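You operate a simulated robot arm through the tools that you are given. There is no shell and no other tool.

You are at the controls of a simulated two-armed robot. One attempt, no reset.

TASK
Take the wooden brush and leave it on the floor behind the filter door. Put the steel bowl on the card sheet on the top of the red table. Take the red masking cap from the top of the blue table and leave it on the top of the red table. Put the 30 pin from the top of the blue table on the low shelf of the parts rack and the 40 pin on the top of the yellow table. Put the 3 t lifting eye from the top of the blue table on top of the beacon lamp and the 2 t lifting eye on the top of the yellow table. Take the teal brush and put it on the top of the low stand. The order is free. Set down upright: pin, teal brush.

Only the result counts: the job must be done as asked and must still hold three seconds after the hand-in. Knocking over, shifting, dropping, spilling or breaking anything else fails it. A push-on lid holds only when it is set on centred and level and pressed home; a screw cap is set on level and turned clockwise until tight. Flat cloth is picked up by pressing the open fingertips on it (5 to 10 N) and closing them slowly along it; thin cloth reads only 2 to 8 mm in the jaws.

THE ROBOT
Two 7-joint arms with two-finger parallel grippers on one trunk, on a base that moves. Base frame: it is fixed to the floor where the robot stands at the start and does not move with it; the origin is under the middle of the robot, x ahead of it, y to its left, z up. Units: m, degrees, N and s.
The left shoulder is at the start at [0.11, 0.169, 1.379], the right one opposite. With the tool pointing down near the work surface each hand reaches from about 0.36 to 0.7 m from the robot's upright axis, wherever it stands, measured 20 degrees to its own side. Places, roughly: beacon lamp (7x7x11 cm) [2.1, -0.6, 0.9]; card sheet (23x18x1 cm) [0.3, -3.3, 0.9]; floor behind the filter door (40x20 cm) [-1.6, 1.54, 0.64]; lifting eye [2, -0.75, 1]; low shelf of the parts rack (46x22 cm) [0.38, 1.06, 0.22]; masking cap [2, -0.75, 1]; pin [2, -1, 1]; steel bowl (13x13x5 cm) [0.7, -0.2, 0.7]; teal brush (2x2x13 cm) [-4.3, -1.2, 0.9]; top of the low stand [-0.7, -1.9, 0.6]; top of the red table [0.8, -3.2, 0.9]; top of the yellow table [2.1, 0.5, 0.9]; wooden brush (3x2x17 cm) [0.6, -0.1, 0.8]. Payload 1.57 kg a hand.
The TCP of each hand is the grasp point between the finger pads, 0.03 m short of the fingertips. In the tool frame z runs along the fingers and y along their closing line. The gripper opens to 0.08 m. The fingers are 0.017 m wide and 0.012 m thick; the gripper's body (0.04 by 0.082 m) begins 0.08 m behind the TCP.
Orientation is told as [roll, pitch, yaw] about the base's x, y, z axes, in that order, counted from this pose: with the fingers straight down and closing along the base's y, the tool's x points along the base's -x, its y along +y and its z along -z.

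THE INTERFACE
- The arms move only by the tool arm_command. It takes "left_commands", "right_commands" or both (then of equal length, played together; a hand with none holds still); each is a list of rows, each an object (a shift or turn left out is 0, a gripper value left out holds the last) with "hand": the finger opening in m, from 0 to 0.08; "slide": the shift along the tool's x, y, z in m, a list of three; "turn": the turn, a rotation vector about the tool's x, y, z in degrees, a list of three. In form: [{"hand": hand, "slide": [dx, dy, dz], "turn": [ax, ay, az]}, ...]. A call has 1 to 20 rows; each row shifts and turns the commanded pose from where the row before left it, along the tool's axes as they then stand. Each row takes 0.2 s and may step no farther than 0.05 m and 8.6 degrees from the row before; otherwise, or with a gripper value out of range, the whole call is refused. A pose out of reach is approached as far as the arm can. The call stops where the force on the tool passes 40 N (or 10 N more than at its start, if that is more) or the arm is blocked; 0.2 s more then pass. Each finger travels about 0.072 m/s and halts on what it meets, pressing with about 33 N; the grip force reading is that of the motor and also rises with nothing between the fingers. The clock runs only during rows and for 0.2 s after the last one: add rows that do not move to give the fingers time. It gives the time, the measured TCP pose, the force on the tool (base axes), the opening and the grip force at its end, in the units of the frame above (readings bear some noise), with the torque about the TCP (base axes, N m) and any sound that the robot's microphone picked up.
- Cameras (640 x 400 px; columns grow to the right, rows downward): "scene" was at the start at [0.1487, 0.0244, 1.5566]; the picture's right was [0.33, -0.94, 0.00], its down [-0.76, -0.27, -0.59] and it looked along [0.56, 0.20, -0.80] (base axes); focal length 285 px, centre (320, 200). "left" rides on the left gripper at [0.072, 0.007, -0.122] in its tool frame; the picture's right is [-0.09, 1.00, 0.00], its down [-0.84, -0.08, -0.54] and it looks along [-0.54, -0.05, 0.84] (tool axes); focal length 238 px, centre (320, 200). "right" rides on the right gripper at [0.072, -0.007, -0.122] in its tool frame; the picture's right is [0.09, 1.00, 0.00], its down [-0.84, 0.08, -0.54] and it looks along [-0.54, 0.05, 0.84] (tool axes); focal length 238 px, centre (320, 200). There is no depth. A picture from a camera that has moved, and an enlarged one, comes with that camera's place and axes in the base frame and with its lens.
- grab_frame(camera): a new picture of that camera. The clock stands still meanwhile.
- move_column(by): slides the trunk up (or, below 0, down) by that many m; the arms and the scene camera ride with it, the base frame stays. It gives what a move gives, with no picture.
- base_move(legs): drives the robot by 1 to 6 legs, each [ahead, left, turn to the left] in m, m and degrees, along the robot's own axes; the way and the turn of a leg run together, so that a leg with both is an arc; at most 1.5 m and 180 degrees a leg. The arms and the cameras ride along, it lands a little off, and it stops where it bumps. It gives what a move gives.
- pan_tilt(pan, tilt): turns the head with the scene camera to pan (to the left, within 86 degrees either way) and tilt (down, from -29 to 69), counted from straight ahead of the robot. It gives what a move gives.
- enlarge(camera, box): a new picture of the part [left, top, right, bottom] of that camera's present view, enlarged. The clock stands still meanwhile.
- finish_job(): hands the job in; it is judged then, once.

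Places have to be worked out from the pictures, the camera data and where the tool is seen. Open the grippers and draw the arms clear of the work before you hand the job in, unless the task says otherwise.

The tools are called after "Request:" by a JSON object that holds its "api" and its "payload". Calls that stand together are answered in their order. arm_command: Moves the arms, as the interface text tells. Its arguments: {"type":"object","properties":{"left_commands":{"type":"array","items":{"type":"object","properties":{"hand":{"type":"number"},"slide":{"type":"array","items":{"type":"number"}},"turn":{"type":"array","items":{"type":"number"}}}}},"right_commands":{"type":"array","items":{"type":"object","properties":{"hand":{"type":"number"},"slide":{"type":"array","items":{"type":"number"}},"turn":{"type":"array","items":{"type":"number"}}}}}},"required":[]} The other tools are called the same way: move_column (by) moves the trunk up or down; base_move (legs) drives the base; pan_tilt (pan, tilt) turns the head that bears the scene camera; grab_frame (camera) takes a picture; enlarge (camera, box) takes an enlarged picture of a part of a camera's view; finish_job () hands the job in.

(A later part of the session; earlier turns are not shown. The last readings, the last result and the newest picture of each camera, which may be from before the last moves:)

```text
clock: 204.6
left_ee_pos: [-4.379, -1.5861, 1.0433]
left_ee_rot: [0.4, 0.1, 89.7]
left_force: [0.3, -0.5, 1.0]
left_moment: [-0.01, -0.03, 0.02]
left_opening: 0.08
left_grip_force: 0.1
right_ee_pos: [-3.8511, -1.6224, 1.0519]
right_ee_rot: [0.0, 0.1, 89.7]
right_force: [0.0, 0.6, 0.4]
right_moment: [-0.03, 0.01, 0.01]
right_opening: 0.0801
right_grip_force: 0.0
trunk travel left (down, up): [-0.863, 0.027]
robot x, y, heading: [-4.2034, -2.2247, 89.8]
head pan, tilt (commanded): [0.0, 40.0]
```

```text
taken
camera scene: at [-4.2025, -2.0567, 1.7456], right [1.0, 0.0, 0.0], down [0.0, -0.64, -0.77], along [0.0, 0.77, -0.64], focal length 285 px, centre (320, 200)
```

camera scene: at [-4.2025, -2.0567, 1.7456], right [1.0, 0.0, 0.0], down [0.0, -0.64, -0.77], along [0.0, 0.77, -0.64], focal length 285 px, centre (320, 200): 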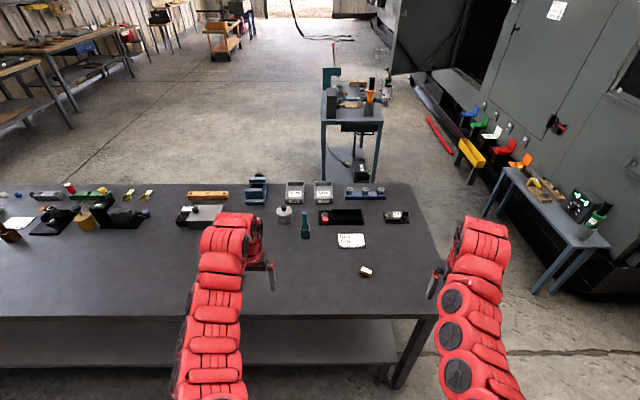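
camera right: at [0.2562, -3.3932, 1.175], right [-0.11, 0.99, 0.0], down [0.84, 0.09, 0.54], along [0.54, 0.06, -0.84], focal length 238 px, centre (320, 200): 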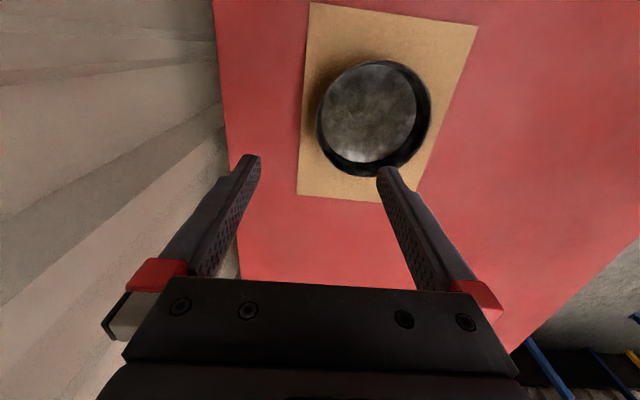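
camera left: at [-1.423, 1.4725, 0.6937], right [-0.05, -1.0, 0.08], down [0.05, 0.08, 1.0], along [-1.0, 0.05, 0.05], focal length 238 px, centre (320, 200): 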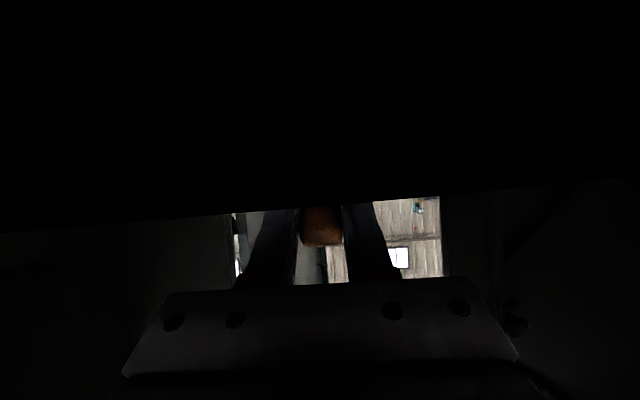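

Robot is in front of the table; the teal brush appears at px (305,225). I zoom in to see its pose.

Request:
{"api": "enlarge", "payload": {"camera": "scene", "box": [230, 170, 430, 295]}}

Request:
{"api": "grab_frame", "payload": {"camera": "left"}}

```text
3.20 times, centred on (330, 232) of scene
camera zoom: at [-4.2025, -2.0567, 1.7456], right [1.0, 0.0, 0.0], down [0.0, -0.64, -0.77], along [0.0, 0.77, -0.64], focal length 913 px, centre (288, 96)
```

zoom: 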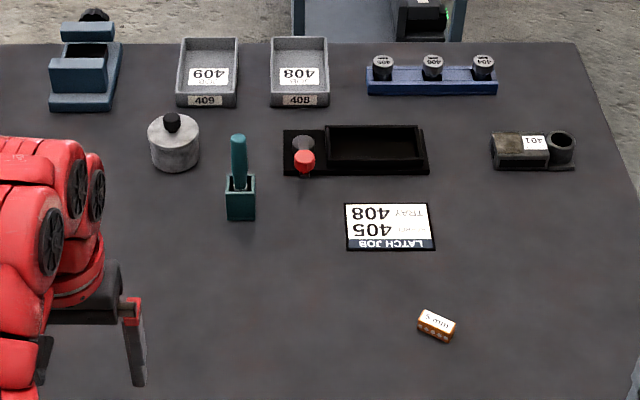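

```text
taken
camera left: at [-4.3861, -1.6581, 1.1659], right [-1.0, 0.1, 0.01], down [0.08, 0.84, 0.54], along [0.05, 0.54, -0.84], focal length 238 px, centre (320, 200)
```

left: 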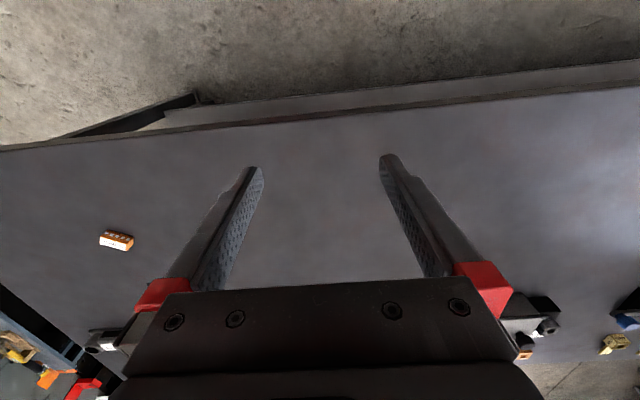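

The brush (thin teal handle, top z≈0.995) stands in a teal pot at ≈[-4.265,-1.237], table top ≈0.86. I advance the base 0.31 m so the left hand reaches it.

Request:
{"api": "base_move", "payload": {"legs": [[0.31, 0, 0]]}}

Request:
{"api": "pan_tilt", "payload": {"pan": 0, "tilt": 50}}

Request:
{"api": "enlarge", "payload": {"camera": "scene", "box": [200, 120, 400, 245]}}

Request:
{"api": "grab_frame", "payload": {"camera": "left"}}

```text
clock: 206.7
left_ee_pos: [-4.3768, -1.2828, 1.0448]
left_ee_rot: [0.3, 0.0, 89.6]
left_force: [0.1, 0.0, 0.3]
left_moment: [0.03, -0.01, 0.0]
left_opening: 0.0799
left_grip_force: 0.1
right_ee_pos: [-3.8488, -1.3197, 1.0528]
right_ee_rot: [0.1, 0.0, 89.7]
right_force: [0.8, -0.8, 0.7]
right_moment: [0.02, -0.05, -0.03]
right_opening: 0.08
right_grip_force: 0.1
trunk travel left (down, up): [-0.863, 0.027]
robot x, y, heading: [-4.2012, -1.919, 89.6]
head pan, tilt (commanded): [0.0, 40.0]
```

```text
clock: 207.4
left_ee_pos: [-4.3772, -1.2808, 1.0424]
left_ee_rot: [0.3, 0.1, 89.6]
left_force: [0.6, 0.8, -0.3]
left_moment: [-0.01, 0.02, 0.0]
left_opening: 0.0798
left_grip_force: 0.0
right_ee_pos: [-3.8491, -1.3189, 1.0521]
right_ee_rot: [0.0, 0.0, 89.5]
right_force: [0.4, 0.4, 0.2]
right_moment: [-0.01, 0.03, 0.02]
right_opening: 0.0802
right_grip_force: 0.1
trunk travel left (down, up): [-0.863, 0.027]
robot x, y, heading: [-4.2014, -1.9207, 89.6]
head pan, tilt (commanded): [0.0, 50.0]
```

```text
3.20 times, centred on (300, 182) of scene
camera zoom: at [-4.2008, -1.7599, 1.7312], right [1.0, -0.01, 0.0], down [0.0, -0.77, -0.64], along [0.0, 0.64, -0.77], focal length 913 px, centre (384, 256)
```

zoom: 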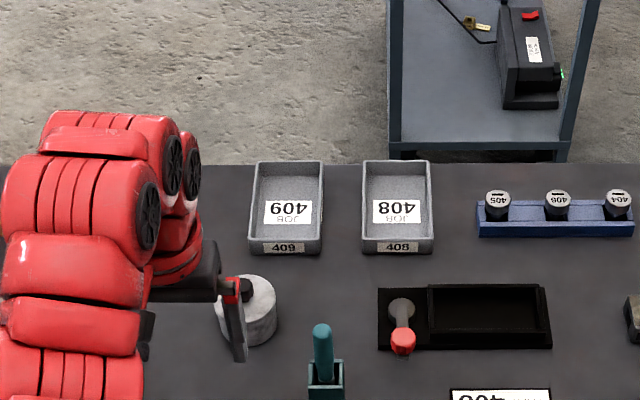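

```text
taken
camera left: at [-4.3836, -1.3533, 1.1655], right [-0.99, 0.1, 0.01], down [0.09, 0.84, 0.54], along [0.05, 0.54, -0.84], focal length 238 px, centre (320, 200)
```

left: 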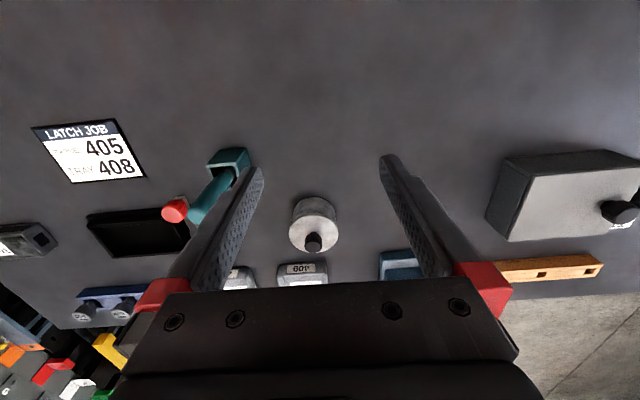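

Predicted and observed handle-top pixels agree: handle at ≈[-4.263,-1.240], top z≈0.995. I move the left TCP above it.

Request:
{"api": "arm_command", "payload": {"left_commands": [{"slide": [0, 0, -0.01]}, {"slide": [-0.011, -0.03, 0]}, {"slide": [-0.01, -0.03, 0]}, {"slide": [-0.01, -0.03, 0]}, {"slide": [-0.01, -0.024, 0]}, {}]}}

Request:
{"api": "grab_frame", "payload": {"camera": "left"}}

```text
clock: 208.8
left_ee_pos: [-4.2635, -1.2405, 1.0516]
left_ee_rot: [0.3, 0.0, 89.6]
left_force: [0.7, 0.8, 0.2]
left_moment: [0.01, -0.03, 0.01]
left_opening: 0.0804
left_grip_force: 0.1
right_ee_pos: [-3.8504, -1.3192, 1.0519]
right_ee_rot: [-0.1, 0.2, 89.6]
right_force: [-0.2, 1.0, 0.3]
right_moment: [0.0, -0.01, -0.02]
right_opening: 0.0801
right_grip_force: 0.2
trunk travel left (down, up): [-0.863, 0.027]
robot x, y, heading: [-4.1962, -1.9183, 89.9]
head pan, tilt (commanded): [0.0, 50.0]
```

```text
taken
camera left: at [-4.2711, -1.3134, 1.1753], right [-1.0, 0.1, 0.01], down [0.09, 0.84, 0.54], along [0.05, 0.54, -0.84], focal length 238 px, centre (320, 200)
```

left: 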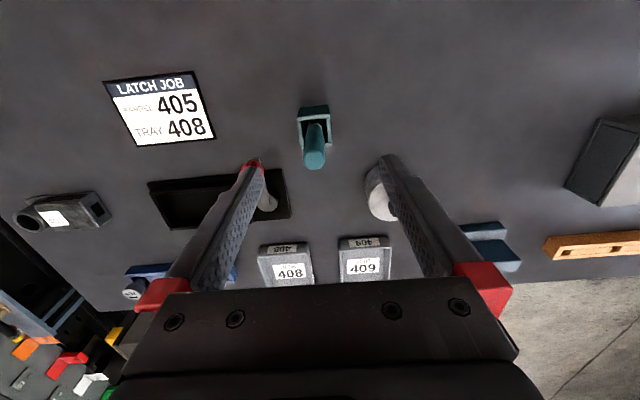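

Handle top is at ≈[-4.260,-1.237]. I narrow the opening to 0.05 to stay clear of the nearby red lever, and descend to TCP z≈0.963.

Request:
{"api": "arm_command", "payload": {"left_commands": [{"hand": 0.05, "slide": [-0.003, -0.003, 0]}, {}, {"slide": [0, 0, 0.03]}, {"slide": [0, 0, 0.03]}, {"slide": [0, 0, 0.028]}, {}]}}

Request:
{"api": "grab_frame", "payload": {"camera": "left"}}

Request:
{"api": "enlarge", "payload": {"camera": "scene", "box": [200, 120, 400, 245]}}

```text
clock: 210.2
left_ee_pos: [-4.2627, -1.2375, 0.9653]
left_ee_rot: [0.4, -0.1, 89.6]
left_force: [1.5, -0.5, -0.3]
left_moment: [-0.01, 0.02, -0.02]
left_opening: 0.0499
left_grip_force: 0.0
right_ee_pos: [-3.8495, -1.3196, 1.0539]
right_ee_rot: [0.1, 0.1, 89.7]
right_force: [0.4, 0.3, -0.2]
right_moment: [0.02, -0.02, -0.02]
right_opening: 0.08
right_grip_force: 0.2
trunk travel left (down, up): [-0.863, 0.027]
robot x, y, heading: [-4.2003, -1.9197, 89.6]
head pan, tilt (commanded): [0.0, 50.0]
```

```text
taken
camera left: at [-4.268, -1.3098, 1.0871], right [-0.99, 0.1, 0.01], down [0.09, 0.84, 0.54], along [0.05, 0.54, -0.84], focal length 238 px, centre (320, 200)
```

left: 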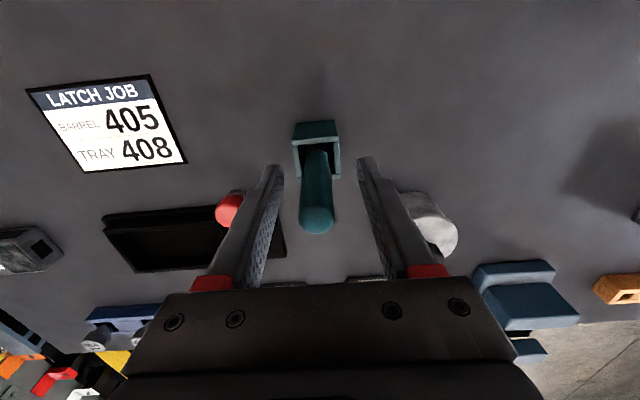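

```text
3.20 times, centred on (300, 182) of scene
camera zoom: at [-4.2007, -1.7612, 1.7313], right [1.0, -0.01, 0.0], down [0.0, -0.77, -0.64], along [0.0, 0.64, -0.77], focal length 913 px, centre (384, 256)
```

zoom: 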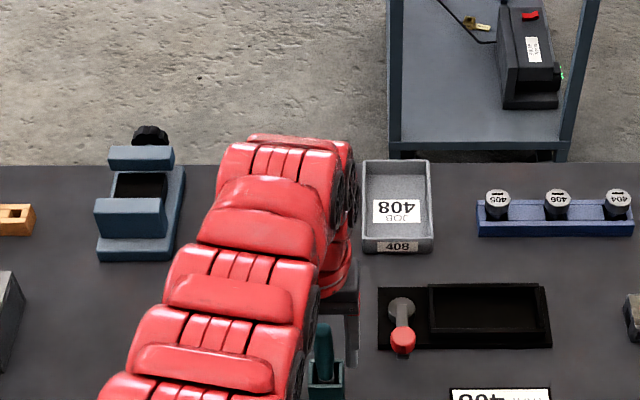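

The handle sits between the pads. I close the gripper and lift.

Request:
{"api": "arm_command", "payload": {"left_commands": [{"hand": 0.0}, {"hand": 0.0}, {"hand": 0.0}, {"hand": 0.0}]}}

Request:
{"api": "arm_command", "payload": {"left_commands": [{"slide": [0, 0, -0.02]}, {"slide": [0, 0, -0.02]}, {"slide": [0, 0, -0.02]}, {"slide": [0, 0, -0.02]}, {}]}}

Request:
{"api": "grab_frame", "payload": {"camera": "left"}}

Request:
{"api": "grab_frame", "payload": {"camera": "right"}}

```text
clock: 211.2
left_ee_pos: [-4.261, -1.2384, 0.964]
left_ee_rot: [0.3, 0.2, 89.6]
left_force: [0.3, 0.1, 0.0]
left_moment: [0.02, -0.02, -0.01]
left_opening: 0.0179
left_grip_force: 32.4
right_ee_pos: [-3.8496, -1.3187, 1.0529]
right_ee_rot: [-0.1, 0.1, 89.6]
right_force: [-0.1, 0.3, -0.7]
right_moment: [0.02, 0.02, 0.04]
right_opening: 0.0803
right_grip_force: 0.0
trunk travel left (down, up): [-0.863, 0.027]
robot x, y, heading: [-4.2015, -1.9189, 89.3]
head pan, tilt (commanded): [0.0, 50.0]
```

```text
clock: 212.4
left_ee_pos: [-4.26, -1.2389, 1.0443]
left_ee_rot: [0.2, 0.1, 89.6]
left_force: [-0.7, -0.3, -0.4]
left_moment: [0.02, -0.03, -0.01]
left_opening: 0.0179
left_grip_force: 32.1
right_ee_pos: [-3.8497, -1.3203, 1.0513]
right_ee_rot: [0.1, 0.1, 89.6]
right_force: [0.5, 0.8, -0.7]
right_moment: [-0.03, 0.01, -0.05]
right_opening: 0.0798
right_grip_force: 0.1
trunk travel left (down, up): [-0.863, 0.027]
robot x, y, heading: [-4.2034, -1.9168, 89.7]
head pan, tilt (commanded): [0.0, 50.0]
```

```text
taken
camera left: at [-4.2669, -1.3113, 1.1678], right [-1.0, 0.1, 0.01], down [0.09, 0.84, 0.54], along [0.05, 0.54, -0.84], focal length 238 px, centre (320, 200)
```

left: 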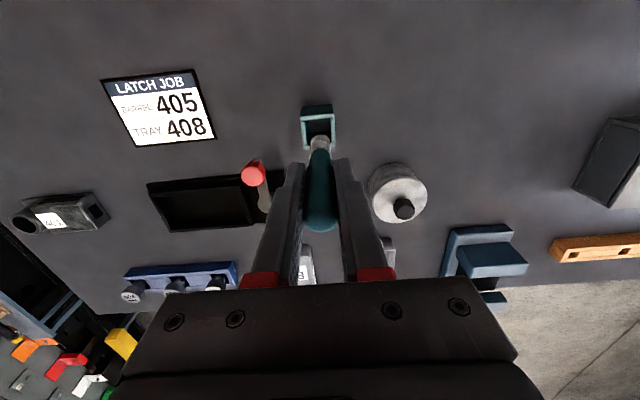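

```text
taken
camera right: at [-3.843, -1.3919, 1.1748], right [-1.0, -0.09, 0.0], down [-0.07, 0.84, 0.54], along [-0.05, 0.54, -0.84], focal length 238 px, centre (320, 200)
```

right: 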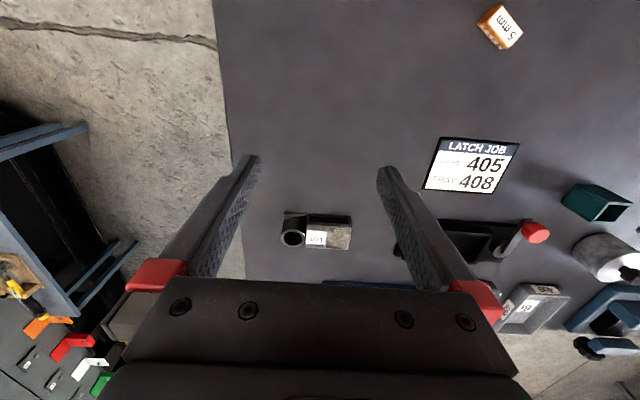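

The brush is out (grip 18 mm). I raise it a bit more, then back away and travel back along the aisle.

Request:
{"api": "arm_command", "payload": {"left_commands": [{"slide": [0, 0, -0.02]}, {"slide": [0, 0, -0.02]}, {}]}}

Request:
{"api": "base_move", "payload": {"legs": [[-0.33, 0, 0], [0, -1.3, 0]]}}

Request:
{"api": "base_move", "payload": {"legs": [[0, 0, -90]]}}

```text
clock: 213.2
left_ee_pos: [-4.2582, -1.2396, 1.0866]
left_ee_rot: [0.2, 0.0, 89.6]
left_force: [0.5, 0.4, -0.6]
left_moment: [-0.03, -0.03, 0.02]
left_opening: 0.0178
left_grip_force: 32.7
right_ee_pos: [-3.8494, -1.32, 1.0526]
right_ee_rot: [0.2, 0.1, 89.6]
right_force: [1.0, -0.1, -0.1]
right_moment: [-0.03, 0.0, -0.03]
right_opening: 0.0801
right_grip_force: 0.0
trunk travel left (down, up): [-0.863, 0.027]
robot x, y, heading: [-4.1997, -1.9187, 89.6]
head pan, tilt (commanded): [0.0, 50.0]
```

```text
clock: 221.4
left_ee_pos: [-2.9794, -1.5497, 1.0866]
left_ee_rot: [0.3, 0.1, 90.9]
left_force: [-0.1, -0.1, 0.0]
left_moment: [-0.02, 0.0, -0.01]
left_opening: 0.0179
left_grip_force: 31.9
right_ee_pos: [-2.5688, -1.6216, 1.052]
right_ee_rot: [0.0, 0.1, 90.9]
right_force: [-0.5, 0.4, -0.6]
right_moment: [0.02, -0.02, -0.02]
right_opening: 0.08
right_grip_force: 0.1
trunk travel left (down, up): [-0.863, 0.027]
robot x, y, heading: [-2.9081, -2.224, 90.6]
head pan, tilt (commanded): [0.0, 50.0]
```

```text
clock: 225.6
left_ee_pos: [-2.2325, -2.1331, 1.0861]
left_ee_rot: [0.3, 0.2, 2.8]
left_force: [-0.1, -0.4, -0.4]
left_moment: [0.02, -0.03, -0.01]
left_opening: 0.0178
left_grip_force: 31.7
right_ee_pos: [-2.2903, -2.546, 1.0525]
right_ee_rot: [0.0, 0.2, 2.7]
right_force: [0.7, 0.2, -0.6]
right_moment: [-0.01, 0.0, -0.01]
right_opening: 0.0799
right_grip_force: 0.1
trunk travel left (down, up): [-0.863, 0.027]
robot x, y, heading: [-2.9078, -2.2248, 2.8]
head pan, tilt (commanded): [0.0, 50.0]
```

I straighten and drive east, passing south of the low stand.

Request:
{"api": "base_move", "payload": {"legs": [[0, 0, -2.8], [1.2, 0, 0], [0.6, -0.5, 0]]}}

Request:
{"api": "pan_tilt", "payload": {"pan": 15, "tilt": 40}}

Request:
{"api": "grab_frame", "payload": {"camera": "scene"}}

```text
clock: 236.0
left_ee_pos: [-0.3742, -2.5967, 1.0858]
left_ee_rot: [0.3, 0.0, 1.8]
left_force: [0.9, 0.2, 0.0]
left_moment: [0.01, -0.01, 0.0]
left_opening: 0.0175
left_grip_force: 32.6
right_ee_pos: [-0.439, -3.008, 1.0516]
right_ee_rot: [0.0, 0.1, 2.1]
right_force: [0.8, -0.3, -0.1]
right_moment: [0.06, 0.0, -0.01]
right_opening: 0.08
right_grip_force: 0.1
trunk travel left (down, up): [-0.863, 0.027]
robot x, y, heading: [-1.0498, -2.684, 1.9]
head pan, tilt (commanded): [0.0, 50.0]
```

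```text
clock: 236.8
left_ee_pos: [-0.373, -2.5971, 1.086]
left_ee_rot: [0.3, 0.1, 1.8]
left_force: [-1.0, -0.2, -0.9]
left_moment: [0.0, 0.0, -0.01]
left_opening: 0.0175
left_grip_force: 32.5
right_ee_pos: [-0.4389, -3.0086, 1.0516]
right_ee_rot: [-0.1, 0.1, 1.9]
right_force: [-0.6, 0.7, 0.3]
right_moment: [0.02, -0.01, 0.01]
right_opening: 0.08
right_grip_force: 0.1
trunk travel left (down, up): [-0.863, 0.027]
robot x, y, heading: [-1.0506, -2.6833, 2.1]
head pan, tilt (commanded): [15.0, 40.0]
```

```text
taken
camera scene: at [-0.8892, -2.6547, 1.7454], right [0.29, -0.96, 0.0], down [-0.62, -0.19, -0.77], along [0.73, 0.22, -0.64], focal length 285 px, centre (320, 200)
```

scene: 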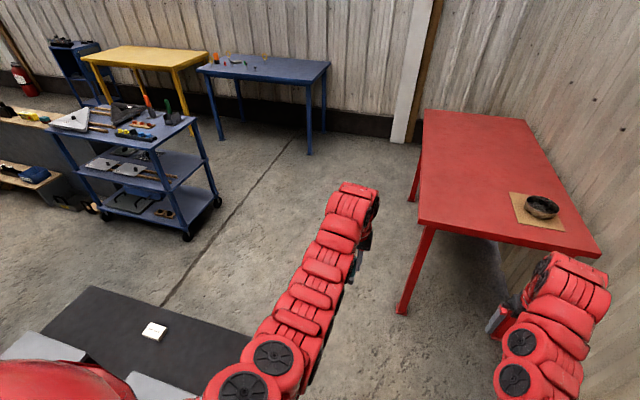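

Good view: the low stand is free on its east part. I'll place from the south side: drive to about (-0.5,-2.79) and turn to face +y.

Request:
{"api": "base_move", "payload": {"legs": [[0.55, -0.13, 0], [0, 0, 88]]}}

Request:
{"api": "pan_tilt", "payload": {"pan": 0, "tilt": 50}}

Request:
{"api": "grab_frame", "payload": {"camera": "scene"}}

Request:
{"api": "grab_frame", "payload": {"camera": "left"}}

```text
clock: 243.8
left_ee_pos: [-0.5436, -2.1148, 1.0856]
left_ee_rot: [0.2, 0.1, 89.1]
left_force: [-0.1, -0.7, 0.3]
left_moment: [0.03, -0.02, 0.01]
left_opening: 0.018
left_grip_force: 31.7
right_ee_pos: [-0.1343, -2.1989, 1.0526]
right_ee_rot: [0.0, 0.1, 89.2]
right_force: [0.0, 0.2, -0.2]
right_moment: [0.01, 0.01, -0.04]
right_opening: 0.0798
right_grip_force: 0.0
trunk travel left (down, up): [-0.863, 0.027]
robot x, y, heading: [-0.4887, -2.7953, 89.3]
head pan, tilt (commanded): [15.0, 40.0]
```

```text
clock: 244.6
left_ee_pos: [-0.5429, -2.1145, 1.0858]
left_ee_rot: [0.3, 0.1, 89.1]
left_force: [-0.3, 0.4, -0.8]
left_moment: [0.0, 0.01, -0.03]
left_opening: 0.0178
left_grip_force: 32.0
right_ee_pos: [-0.1353, -2.2, 1.0525]
right_ee_rot: [-0.1, 0.1, 89.0]
right_force: [-0.9, 0.3, 0.9]
right_moment: [0.01, -0.02, -0.02]
right_opening: 0.0798
right_grip_force: 0.1
trunk travel left (down, up): [-0.863, 0.027]
robot x, y, heading: [-0.4922, -2.7989, 89.4]
head pan, tilt (commanded): [0.0, 50.0]
```

```text
taken
camera scene: at [-0.4897, -2.6377, 1.7313], right [1.0, -0.01, 0.0], down [-0.01, -0.77, -0.64], along [0.01, 0.64, -0.77], focal length 285 px, centre (320, 200)
```

scene: 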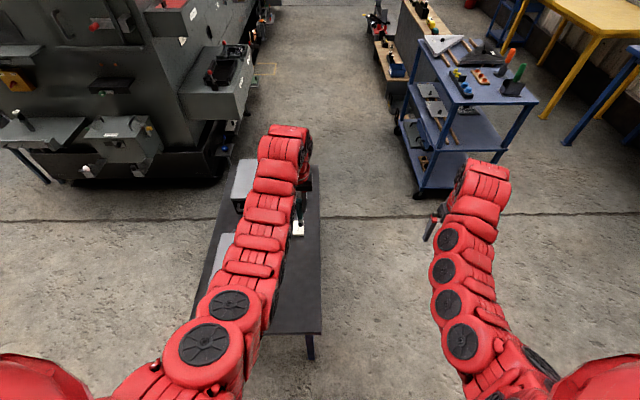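

```text
taken
camera left: at [-0.5501, -2.187, 1.2088], right [-0.99, 0.11, 0.01], down [0.09, 0.84, 0.54], along [0.05, 0.54, -0.84], focal length 238 px, centre (320, 200)
```

left: 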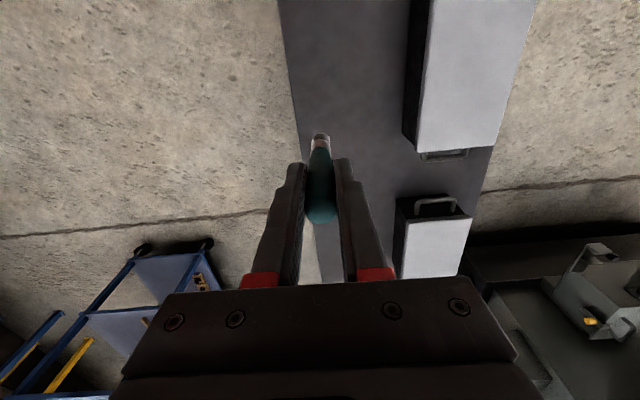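

The stand's free strip runs x≈-0.75…-0.48 here. I shift the brush to x≈-0.60 and lower the trunk to bring it near the top (z≈0.6).

Request:
{"api": "arm_command", "payload": {"left_commands": [{"slide": [0, 0.03, 0]}, {"slide": [0, 0.03, 0]}, {}]}}

Request:
{"api": "move_column", "payload": {"by": -0.32}}

Request:
{"api": "grab_frame", "payload": {"camera": "left"}}

Request:
{"api": "grab_frame", "payload": {"camera": "scene"}}

```text
clock: 245.3
left_ee_pos: [-0.6032, -2.1172, 1.0864]
left_ee_rot: [0.3, 0.1, 89.0]
left_force: [-0.1, -0.7, 0.4]
left_moment: [-0.01, 0.0, 0.01]
left_opening: 0.0179
left_grip_force: 32.5
right_ee_pos: [-0.1343, -2.1995, 1.0513]
right_ee_rot: [0.1, 0.1, 89.2]
right_force: [-0.7, -0.1, 0.4]
right_moment: [-0.03, 0.01, -0.01]
right_opening: 0.0799
right_grip_force: 0.1
trunk travel left (down, up): [-0.863, 0.027]
robot x, y, heading: [-0.4903, -2.7944, 89.1]
head pan, tilt (commanded): [0.0, 50.0]
```

```text
clock: 248.5
left_ee_pos: [-0.6044, -2.1169, 0.7672]
left_ee_rot: [0.3, 0.1, 89.2]
left_force: [0.0, -0.2, -0.6]
left_moment: [-0.02, -0.01, -0.04]
left_opening: 0.0178
left_grip_force: 33.1
right_ee_pos: [-0.1352, -2.2003, 0.7325]
right_ee_rot: [0.0, 0.1, 89.1]
right_force: [-1.1, -0.6, -0.2]
right_moment: [0.0, -0.02, -0.02]
right_opening: 0.0799
right_grip_force: 0.0
trunk travel left (down, up): [-0.543, 0.347]
robot x, y, heading: [-0.4934, -2.7946, 88.8]
head pan, tilt (commanded): [0.0, 50.0]
```

```text
taken
camera left: at [-0.6109, -2.1893, 0.8893], right [-0.99, 0.11, 0.01], down [0.09, 0.84, 0.54], along [0.05, 0.54, -0.84], focal length 238 px, centre (320, 200)
```

left: 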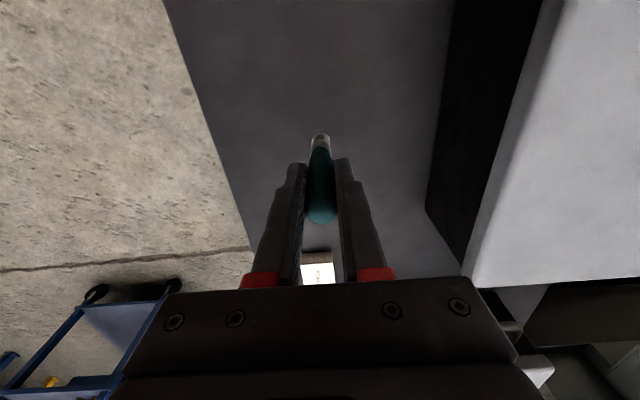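

```text
taken
camera scene: at [-0.4895, -2.638, 1.4114], right [1.0, -0.01, 0.0], down [-0.01, -0.77, -0.64], along [0.01, 0.64, -0.77], focal length 285 px, centre (320, 200)
```

scene: 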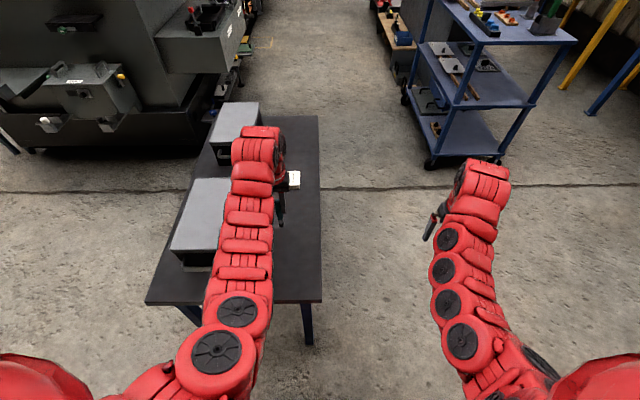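

All clear around. I descend in steps and watch for contact (expected near TCP z≈0.70).

Request:
{"api": "arm_command", "payload": {"left_commands": [{"slide": [0, 0, 0.02]}, {"slide": [0, 0, 0.02]}, {}]}}

Request:
{"api": "arm_command", "payload": {"left_commands": [{"slide": [0, 0, 0.006]}, {}]}}

Request:
{"api": "arm_command", "payload": {"left_commands": [{"slide": [0, 0, 0.005]}, {}]}}

Request:
{"api": "arm_command", "payload": {"left_commands": [{"slide": [0, 0, 0.005]}, {}]}}

```text
clock: 249.3
left_ee_pos: [-0.6023, -2.1164, 0.7288]
left_ee_rot: [0.3, -0.2, 89.1]
left_force: [-0.6, 0.2, 18.9]
left_moment: [0.22, 0.11, 0.0]
left_opening: 0.0176
left_grip_force: 32.3
right_ee_pos: [-0.1345, -2.2014, 0.7337]
right_ee_rot: [0.0, -0.1, 89.1]
right_force: [0.1, 0.8, -0.3]
right_moment: [0.01, 0.0, -0.02]
right_opening: 0.0801
right_grip_force: 0.0
trunk travel left (down, up): [-0.543, 0.347]
robot x, y, heading: [-0.4906, -2.7936, 89.2]
head pan, tilt (commanded): [0.0, 50.0]
```

```text
clock: 249.9
left_ee_pos: [-0.6018, -2.1181, 0.7227]
left_ee_rot: [0.2, -0.4, 89.1]
left_force: [0.0, 2.4, 30.1]
left_moment: [0.52, -0.02, 0.01]
left_opening: 0.018
left_grip_force: 32.8
right_ee_pos: [-0.1331, -2.2015, 0.7336]
right_ee_rot: [0.0, -0.1, 89.2]
right_force: [0.3, -0.8, 0.2]
right_moment: [-0.03, 0.0, -0.04]
right_opening: 0.08
right_grip_force: 0.1
trunk travel left (down, up): [-0.543, 0.347]
robot x, y, heading: [-0.4924, -2.8, 88.9]
head pan, tilt (commanded): [0.0, 50.0]
```

```text
clock: 250.5
left_ee_pos: [-0.6028, -2.1194, 0.7179]
left_ee_rot: [0.4, -0.1, 89.2]
left_force: [-1.7, -1.2, 30.7]
left_moment: [0.23, 0.21, -0.01]
left_opening: 0.0177
left_grip_force: 32.4
right_ee_pos: [-0.1344, -2.2006, 0.7351]
right_ee_rot: [-0.1, -0.1, 89.1]
right_force: [0.8, -0.4, -0.3]
right_moment: [0.02, 0.02, 0.02]
right_opening: 0.0796
right_grip_force: 0.0
trunk travel left (down, up): [-0.543, 0.347]
robot x, y, heading: [-0.4928, -2.7964, 89.2]
head pan, tilt (commanded): [0.0, 50.0]
```

```text
clock: 251.1
left_ee_pos: [-0.6044, -2.1204, 0.7129]
left_ee_rot: [0.3, 0.0, 89.0]
left_force: [0.9, -1.2, 30.0]
left_moment: [0.07, -0.08, -0.02]
left_opening: 0.0176
left_grip_force: 32.8
right_ee_pos: [-0.1343, -2.2021, 0.7333]
right_ee_rot: [0.0, -0.1, 89.1]
right_force: [-0.1, -0.2, 0.5]
right_moment: [-0.02, -0.01, 0.02]
right_opening: 0.0801
right_grip_force: 0.0
trunk travel left (down, up): [-0.543, 0.347]
robot x, y, heading: [-0.4937, -2.797, 89.2]
head pan, tilt (commanded): [0.0, 50.0]
```

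Contact came early (≈0.73) and the brush has slid up in the grip about 1.5 cm under 30 N; moments are small so it is still upright. I check the view before releasing.

Request:
{"api": "grab_frame", "payload": {"camera": "left"}}

Request:
{"api": "grab_frame", "payload": {"camera": "right"}}

Request:
{"api": "enlarge", "payload": {"camera": "scene", "box": [200, 140, 360, 240]}}

```text
taken
camera left: at [-0.6108, -2.1915, 0.8352], right [-0.99, 0.11, 0.01], down [0.09, 0.83, 0.54], along [0.05, 0.54, -0.84], focal length 238 px, centre (320, 200)
```

left: 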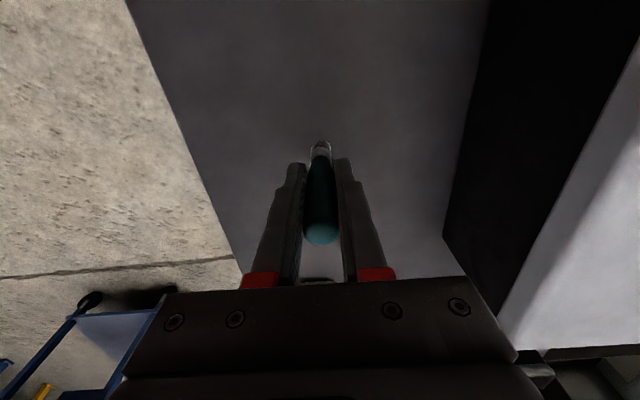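

```text
taken
camera right: at [-0.1281, -2.2744, 0.8564], right [-1.0, -0.08, 0.0], down [-0.06, 0.84, 0.54], along [-0.04, 0.54, -0.84], focal length 238 px, centre (320, 200)
```

right: 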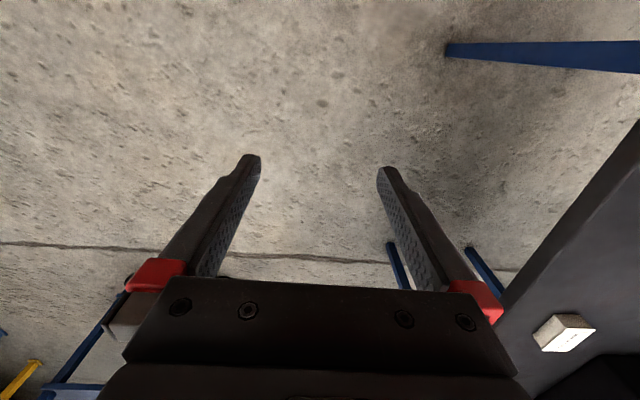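

```text
4.00 times, centred on (280, 190) of scene
camera zoom: at [-0.4887, -2.6419, 1.4118], right [1.0, -0.01, 0.0], down [-0.01, -0.76, -0.65], along [0.01, 0.64, -0.76], focal length 1142 px, centre (480, 240)
```

zoom: 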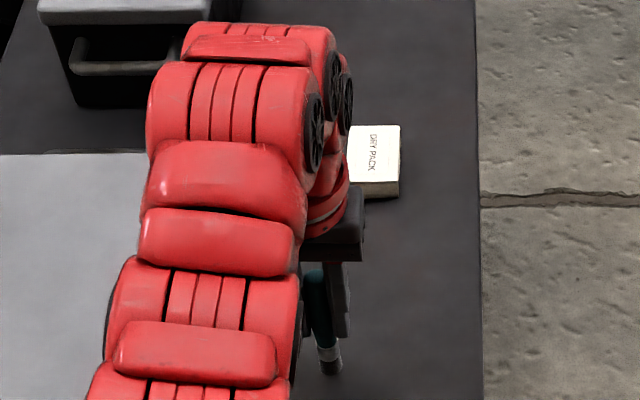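

The brush looks vertical, its bottom on the stand (z≈0.63). I release gently.

Request:
{"api": "arm_command", "payload": {"left_commands": [{"hand": 0.022}, {"hand": 0.03}, {"hand": 0.045}, {"hand": 0.06}, {"hand": 0.07}, {}]}}

Request:
{"api": "enlarge", "payload": {"camera": "scene", "box": [200, 140, 360, 240]}}

Request:
{"api": "grab_frame", "payload": {"camera": "left"}}

```text
clock: 252.5
left_ee_pos: [-0.6048, -2.118, 0.7103]
left_ee_rot: [0.4, 0.1, 89.1]
left_force: [0.4, -0.4, 0.1]
left_moment: [0.03, 0.02, -0.02]
left_opening: 0.0699
left_grip_force: 0.1
right_ee_pos: [-0.1344, -2.1993, 0.7331]
right_ee_rot: [-0.1, 0.0, 89.1]
right_force: [1.3, 0.5, -0.4]
right_moment: [-0.01, -0.03, 0.0]
right_opening: 0.0797
right_grip_force: 0.2
trunk travel left (down, up): [-0.543, 0.347]
robot x, y, heading: [-0.4854, -2.7994, 89.3]
head pan, tilt (commanded): [0.0, 50.0]
```

```text
4.00 times, centred on (280, 190) of scene
camera zoom: at [-0.4895, -2.6379, 1.4113], right [1.0, -0.01, 0.0], down [-0.01, -0.77, -0.64], along [0.01, 0.64, -0.77], focal length 1142 px, centre (480, 240)
```

zoom: 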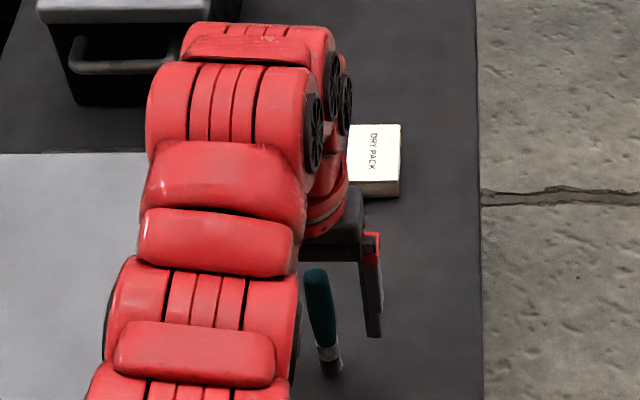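

```text
taken
camera left: at [-0.6118, -2.1894, 0.8331], right [-0.99, 0.11, 0.01], down [0.09, 0.84, 0.54], along [0.05, 0.54, -0.84], focal length 238 px, centre (320, 200)
```

left: 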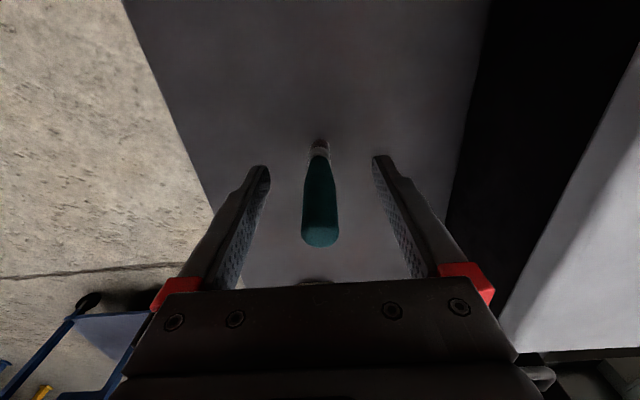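

It stands on its own. I raise the hand straight up.

Request:
{"api": "arm_command", "payload": {"left_commands": [{"slide": [0, 0, -0.02]}, {"slide": [0, 0, -0.03]}, {"slide": [0, 0, -0.03]}, {"slide": [0, 0, -0.03]}, {"slide": [0, 0, -0.03]}, {}]}}

Request:
{"api": "move_column", "payload": {"by": 0.3}}

Request:
{"api": "grab_frame", "payload": {"camera": "left"}}

```text
clock: 253.9
left_ee_pos: [-0.6044, -2.1156, 0.8549]
left_ee_rot: [0.3, 0.1, 89.1]
left_force: [0.7, -1.0, 0.0]
left_moment: [0.02, -0.01, 0.01]
left_opening: 0.0697
left_grip_force: 0.0
right_ee_pos: [-0.1344, -2.2004, 0.7326]
right_ee_rot: [0.0, 0.1, 89.0]
right_force: [-0.1, 0.9, -0.7]
right_moment: [-0.02, 0.01, 0.01]
right_opening: 0.0798
right_grip_force: 0.1
trunk travel left (down, up): [-0.543, 0.347]
robot x, y, heading: [-0.4926, -2.7966, 89.2]
head pan, tilt (commanded): [0.0, 50.0]
```

```text
clock: 256.9
left_ee_pos: [-0.6042, -2.1144, 1.1542]
left_ee_rot: [0.3, 0.0, 89.1]
left_force: [0.7, 0.2, -0.2]
left_moment: [-0.01, -0.02, -0.02]
left_opening: 0.07
left_grip_force: 0.1
right_ee_pos: [-0.1342, -2.1994, 1.0325]
right_ee_rot: [0.1, 0.2, 89.1]
right_force: [-0.4, -0.1, 0.1]
right_moment: [0.02, -0.03, -0.01]
right_opening: 0.08
right_grip_force: 0.1
trunk travel left (down, up): [-0.843, 0.047]
robot x, y, heading: [-0.4894, -2.7965, 89.3]
head pan, tilt (commanded): [0.0, 50.0]
```

```text
taken
camera left: at [-0.6115, -2.1871, 1.2763], right [-0.99, 0.11, 0.01], down [0.09, 0.84, 0.54], along [0.05, 0.54, -0.84], focal length 238 px, centre (320, 200)
```

left: 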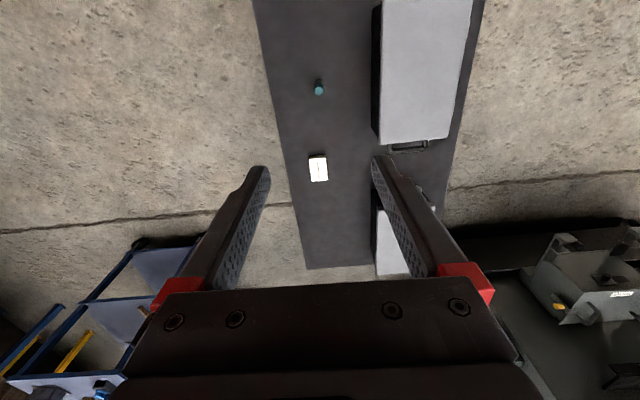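

The teal brush stands upright on the low stand. Now I raise the right hand and drive around to the blue table via the corridor's south end.

Request:
{"api": "arm_command", "payload": {"right_commands": [{"slide": [0, 0, -0.04]}, {"slide": [0, 0, -0.04]}, {"slide": [0, 0, -0.03]}, {}]}}

Request:
{"api": "base_move", "payload": {"legs": [[0, 0, -89.2], [0.35, 0.2, 0], [0, 0.6, 0]]}}

Request:
{"api": "pan_tilt", "payload": {"pan": 10, "tilt": 35}}

Request:
{"api": "grab_frame", "payload": {"camera": "scene"}}

```text
clock: 257.9
left_ee_pos: [-0.6028, -2.1164, 1.1553]
left_ee_rot: [0.3, 0.1, 89.1]
left_force: [-0.9, 0.6, 0.0]
left_moment: [0.03, 0.04, -0.01]
left_opening: 0.07
left_grip_force: 0.1
right_ee_pos: [-0.134, -2.2004, 1.0825]
right_ee_rot: [0.1, 0.2, 89.1]
right_force: [-0.1, -0.5, -0.4]
right_moment: [0.02, 0.0, 0.0]
right_opening: 0.0802
right_grip_force: 0.1
right hand out of reach, approached as far as the arm can: row 2, 3
trunk travel left (down, up): [-0.843, 0.047]
robot x, y, heading: [-0.4939, -2.7954, 89.4]
head pan, tilt (commanded): [0.0, 50.0]
```

```text
clock: 267.2
left_ee_pos: [0.494, -1.8094, 1.1543]
left_ee_rot: [0.3, 0.0, 2.8]
left_force: [-0.1, 0.2, 0.5]
left_moment: [0.01, 0.0, -0.02]
left_opening: 0.0698
left_grip_force: 0.0
right_ee_pos: [0.4417, -2.2832, 1.0818]
right_ee_rot: [0.0, 0.1, 2.8]
right_force: [0.0, 0.4, 0.3]
right_moment: [0.01, 0.0, 0.0]
right_opening: 0.0802
right_grip_force: 0.1
trunk travel left (down, up): [-0.843, 0.047]
robot x, y, heading: [-0.1766, -1.9644, 3.0]
head pan, tilt (commanded): [0.0, 50.0]
```

```text
clock: 267.9
left_ee_pos: [0.4947, -1.8087, 1.155]
left_ee_rot: [0.3, 0.1, 2.8]
left_force: [0.3, -0.1, 0.4]
left_moment: [0.03, 0.01, 0.0]
left_opening: 0.07
left_grip_force: 0.1
right_ee_pos: [0.4424, -2.2822, 1.0822]
right_ee_rot: [0.0, 0.2, 2.8]
right_force: [0.0, 0.6, -0.8]
right_moment: [0.0, 0.01, 0.0]
right_opening: 0.0797
right_grip_force: 0.0
trunk travel left (down, up): [-0.843, 0.047]
robot x, y, heading: [-0.1761, -1.9653, 3.0]
head pan, tilt (commanded): [10.0, 35.0]
```

```text
taken
camera scene: at [-0.011, -1.9415, 1.733], right [0.22, -0.97, 0.0], down [-0.56, -0.13, -0.82], along [0.8, 0.18, -0.57], focal length 285 px, centre (320, 200)
```

scene: 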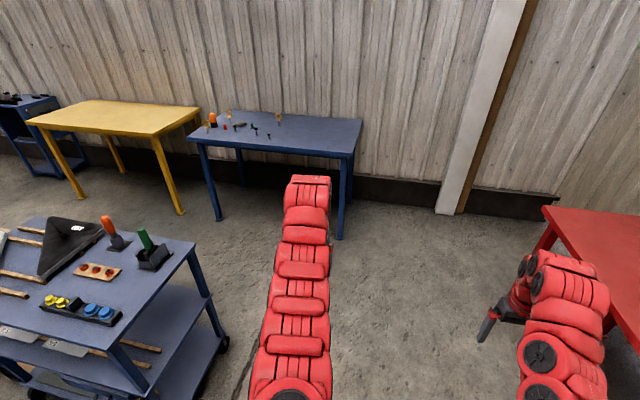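

I straighten the heading, drive ahead to x≈1.25, then strafe left along the blue table.

Request:
{"api": "base_move", "payload": {"legs": [[0, 0, -3], [1.42, 0, 0]]}}

Request:
{"api": "base_move", "payload": {"legs": [[0, 1.1, 0]]}}

Request:
{"api": "grab_frame", "payload": {"camera": "scene"}}

```text
clock: 275.3
left_ee_pos: [1.8973, -1.8236, 1.1551]
left_ee_rot: [0.2, 0.1, 0.8]
left_force: [-0.2, 0.3, -0.6]
left_moment: [0.0, -0.02, 0.02]
left_opening: 0.0699
left_grip_force: 0.0
right_ee_pos: [1.8288, -2.2957, 1.0832]
right_ee_rot: [0.0, 0.1, 0.7]
right_force: [0.1, -0.8, 0.7]
right_moment: [0.0, -0.01, -0.02]
right_opening: 0.0801
right_grip_force: 0.1
trunk travel left (down, up): [-0.843, 0.047]
robot x, y, heading: [1.2222, -1.953, 0.7]
head pan, tilt (commanded): [10.0, 35.0]
```

```text
clock: 280.8
left_ee_pos: [1.901, -0.7714, 1.1545]
left_ee_rot: [0.2, 0.1, -0.8]
left_force: [0.7, -0.8, 0.5]
left_moment: [0.03, -0.01, -0.01]
left_opening: 0.0702
left_grip_force: 0.1
right_ee_pos: [1.8178, -1.2419, 1.0825]
right_ee_rot: [0.0, 0.1, -0.8]
right_force: [1.3, 0.0, -0.3]
right_moment: [0.0, 0.01, 0.0]
right_opening: 0.0801
right_grip_force: 0.1
trunk travel left (down, up): [-0.843, 0.047]
robot x, y, heading: [1.2184, -0.8825, -0.5]
head pan, tilt (commanded): [10.0, 35.0]
```

```text
taken
camera scene: at [1.3868, -0.8733, 1.733], right [0.16, -0.99, 0.0], down [-0.57, -0.09, -0.82], along [0.81, 0.13, -0.57], focal length 285 px, centre (320, 200)
```

scene: 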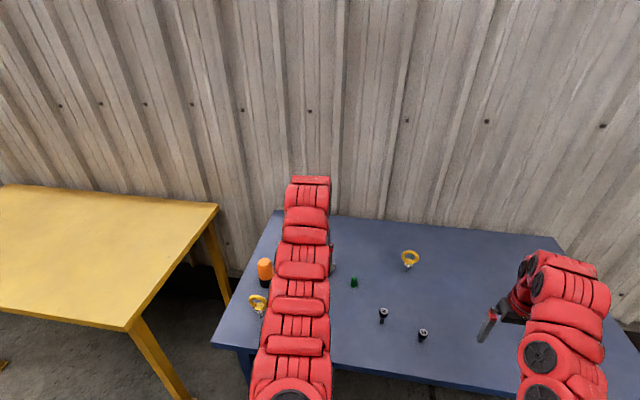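

I look through the left hand camera and zoom the head camera on the table's objects.

Request:
{"api": "grab_frame", "payload": {"camera": "left"}}

Request:
{"api": "enlarge", "payload": {"camera": "scene", "box": [220, 230, 460, 380]}}

Request:
{"api": "grab_frame", "payload": {"camera": "right"}}

```text
taken
camera left: at [1.8278, -0.7649, 1.2765], right [0.11, 0.99, 0.01], down [0.84, -0.09, 0.54], along [0.54, -0.05, -0.84], focal length 238 px, centre (320, 200)
```

left: 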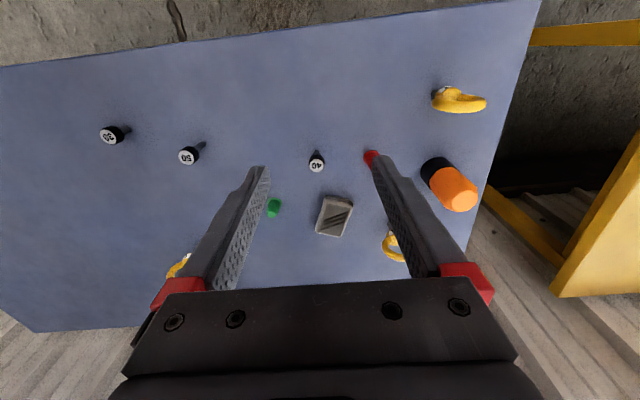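

```text
2.67 times, centred on (340, 305) of scene
camera zoom: at [1.3868, -0.8733, 1.733], right [0.16, -0.99, 0.0], down [-0.57, -0.09, -0.82], along [0.81, 0.13, -0.57], focal length 761 px, centre (267, -80)
```

zoom: 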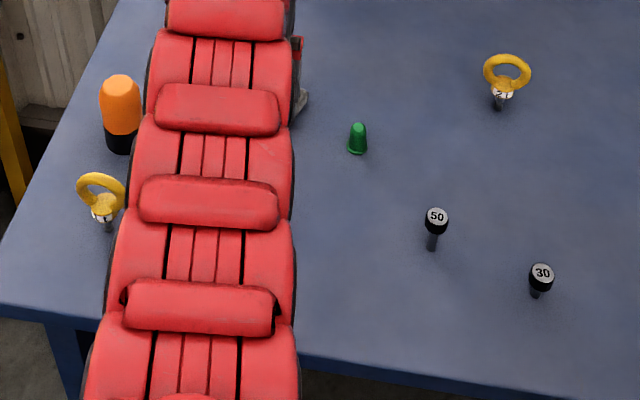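

```text
taken
camera right: at [1.7461, -1.2481, 1.2049], right [-0.08, 1.0, 0.0], down [0.84, 0.07, 0.54], along [0.54, 0.04, -0.84], focal length 238 px, centre (320, 200)
```

right: 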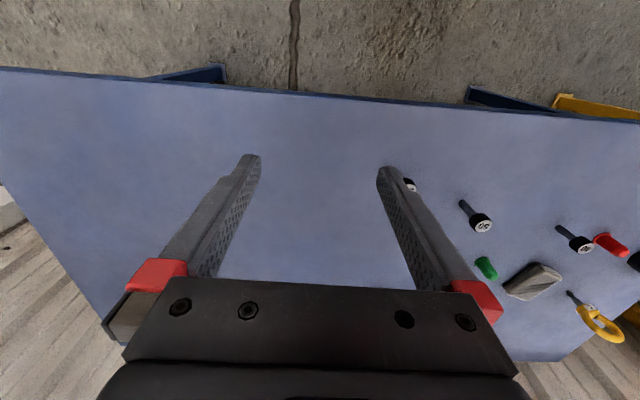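

I see pins 30, 50, 40, three lifting eyes, red and green caps, a gray block and the beacon lamp. I zoom to read the eyes' labels.

Request:
{"api": "enlarge", "payload": {"camera": "left", "box": [340, 60, 500, 160]}}

Request:
{"api": "enlarge", "payload": {"camera": "left", "box": [330, 180, 490, 280]}}

Request:
{"api": "enlarge", "payload": {"camera": "scene", "box": [235, 250, 315, 300]}}

Request:
{"api": "enlarge", "payload": {"camera": "scene", "box": [380, 240, 444, 280]}}

```text
4.00 times, centred on (420, 110) of left
camera zoom: at [1.8278, -0.7649, 1.2765], right [0.11, 0.99, 0.01], down [0.84, -0.09, 0.54], along [0.54, -0.05, -0.84], focal length 953 px, centre (-80, 560)
```

zoom: 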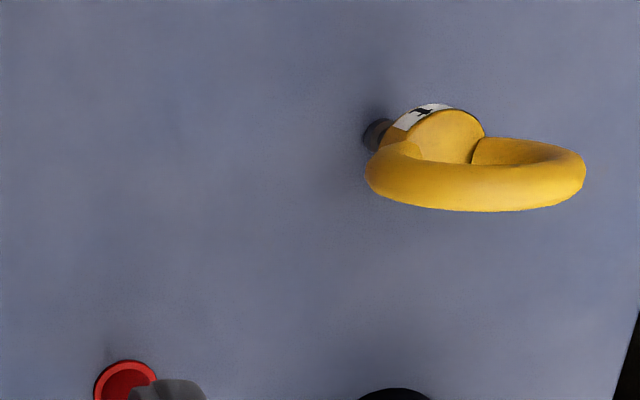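

```text
4.00 times, centred on (410, 230) of left
camera zoom: at [1.8278, -0.7649, 1.2765], right [0.11, 0.99, 0.01], down [0.84, -0.09, 0.54], along [0.54, -0.05, -0.84], focal length 953 px, centre (-40, 80)
```

zoom: 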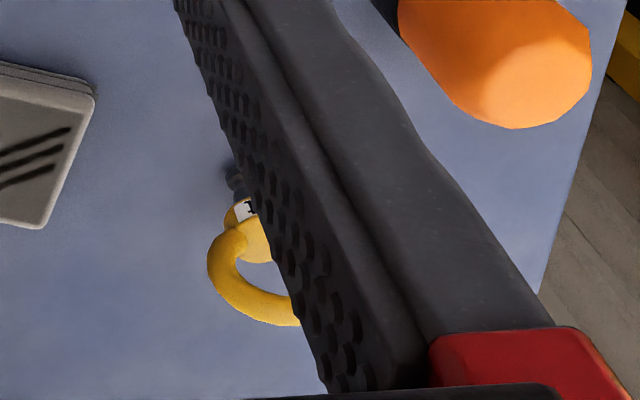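

```text
8.00 times, centred on (275, 275) of scene
camera zoom: at [1.3868, -0.8733, 1.733], right [0.16, -0.99, 0.0], down [-0.57, -0.09, -0.82], along [0.81, 0.13, -0.57], focal length 2283 px, centre (680, -400)
```

zoom: 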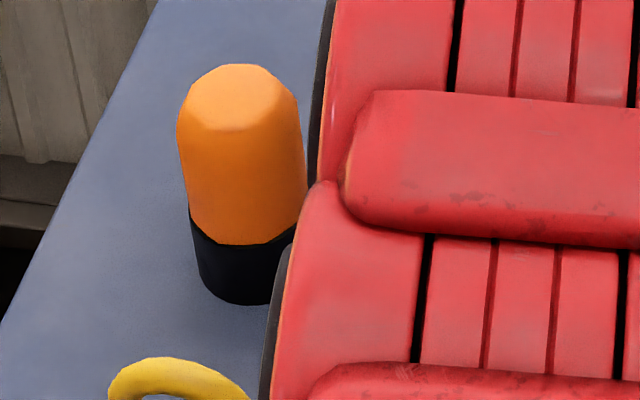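

```text
10.00 times, centred on (412, 260) of scene
camera zoom: at [1.3868, -0.8733, 1.733], right [0.16, -0.99, 0.0], down [-0.57, -0.09, -0.82], along [0.81, 0.13, -0.57], focal length 2854 px, centre (-600, -400)
```

zoom: 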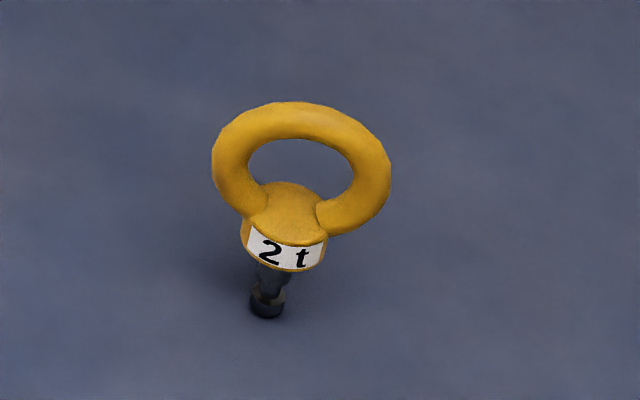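

The far-right eye is "2 t". I move the left arm left to uncover the other eyes and read their labels.

Request:
{"api": "arm_command", "payload": {"left_commands": [{"slide": [0, 0.04, 0]}, {"slide": [0, 0.04, 0]}, {"slide": [0, 0.04, 0]}, {"slide": [0, 0.04, 0]}, {"slide": [0, 0.04, 0]}, {"slide": [0, 0.04, 0]}, {"slide": [0, 0.04, 0]}, {"slide": [0, 0.04, 0]}, {}]}}

Request:
{"api": "pan_tilt", "payload": {"pan": 5, "tilt": 50}}

Request:
{"api": "grab_frame", "payload": {"camera": "scene"}}

```text
clock: 282.8
left_ee_pos: [1.8966, -0.4636, 1.155]
left_ee_rot: [0.4, 0.2, -0.8]
left_force: [-0.7, 0.3, -0.6]
left_moment: [-0.02, -0.02, 0.0]
left_opening: 0.0699
left_grip_force: 0.1
left hand out of reach, approached as far as the arm can: row 8
right_ee_pos: [1.8169, -1.2429, 1.082]
right_ee_rot: [0.1, 0.2, -0.8]
right_force: [0.2, -0.1, -0.6]
right_moment: [0.0, -0.01, 0.03]
right_opening: 0.08
right_grip_force: 0.1
trunk travel left (down, up): [-0.843, 0.047]
robot x, y, heading: [1.2207, -0.8869, -0.6]
head pan, tilt (commanded): [10.0, 35.0]
```

```text
clock: 283.6
left_ee_pos: [1.8971, -0.4617, 1.1555]
left_ee_rot: [0.4, 0.2, -0.7]
left_force: [-0.2, 0.5, -0.5]
left_moment: [0.02, -0.01, 0.03]
left_opening: 0.07
left_grip_force: 0.1
right_ee_pos: [1.8174, -1.2414, 1.0837]
right_ee_rot: [0.0, 0.1, -0.8]
right_force: [-0.5, 0.9, 0.7]
right_moment: [0.0, 0.02, -0.02]
right_opening: 0.0801
right_grip_force: 0.0
trunk travel left (down, up): [-0.843, 0.047]
robot x, y, heading: [1.2217, -0.8857, -1.1]
head pan, tilt (commanded): [5.0, 50.0]
```

```text
taken
camera scene: at [1.3767, -0.881, 1.7114], right [0.08, -1.0, 0.0], down [-0.76, -0.06, -0.64], along [0.64, 0.05, -0.77], focal length 285 px, centre (320, 200)
```

scene: 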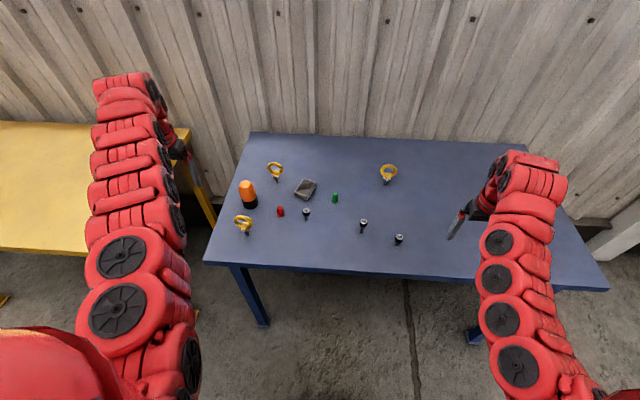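

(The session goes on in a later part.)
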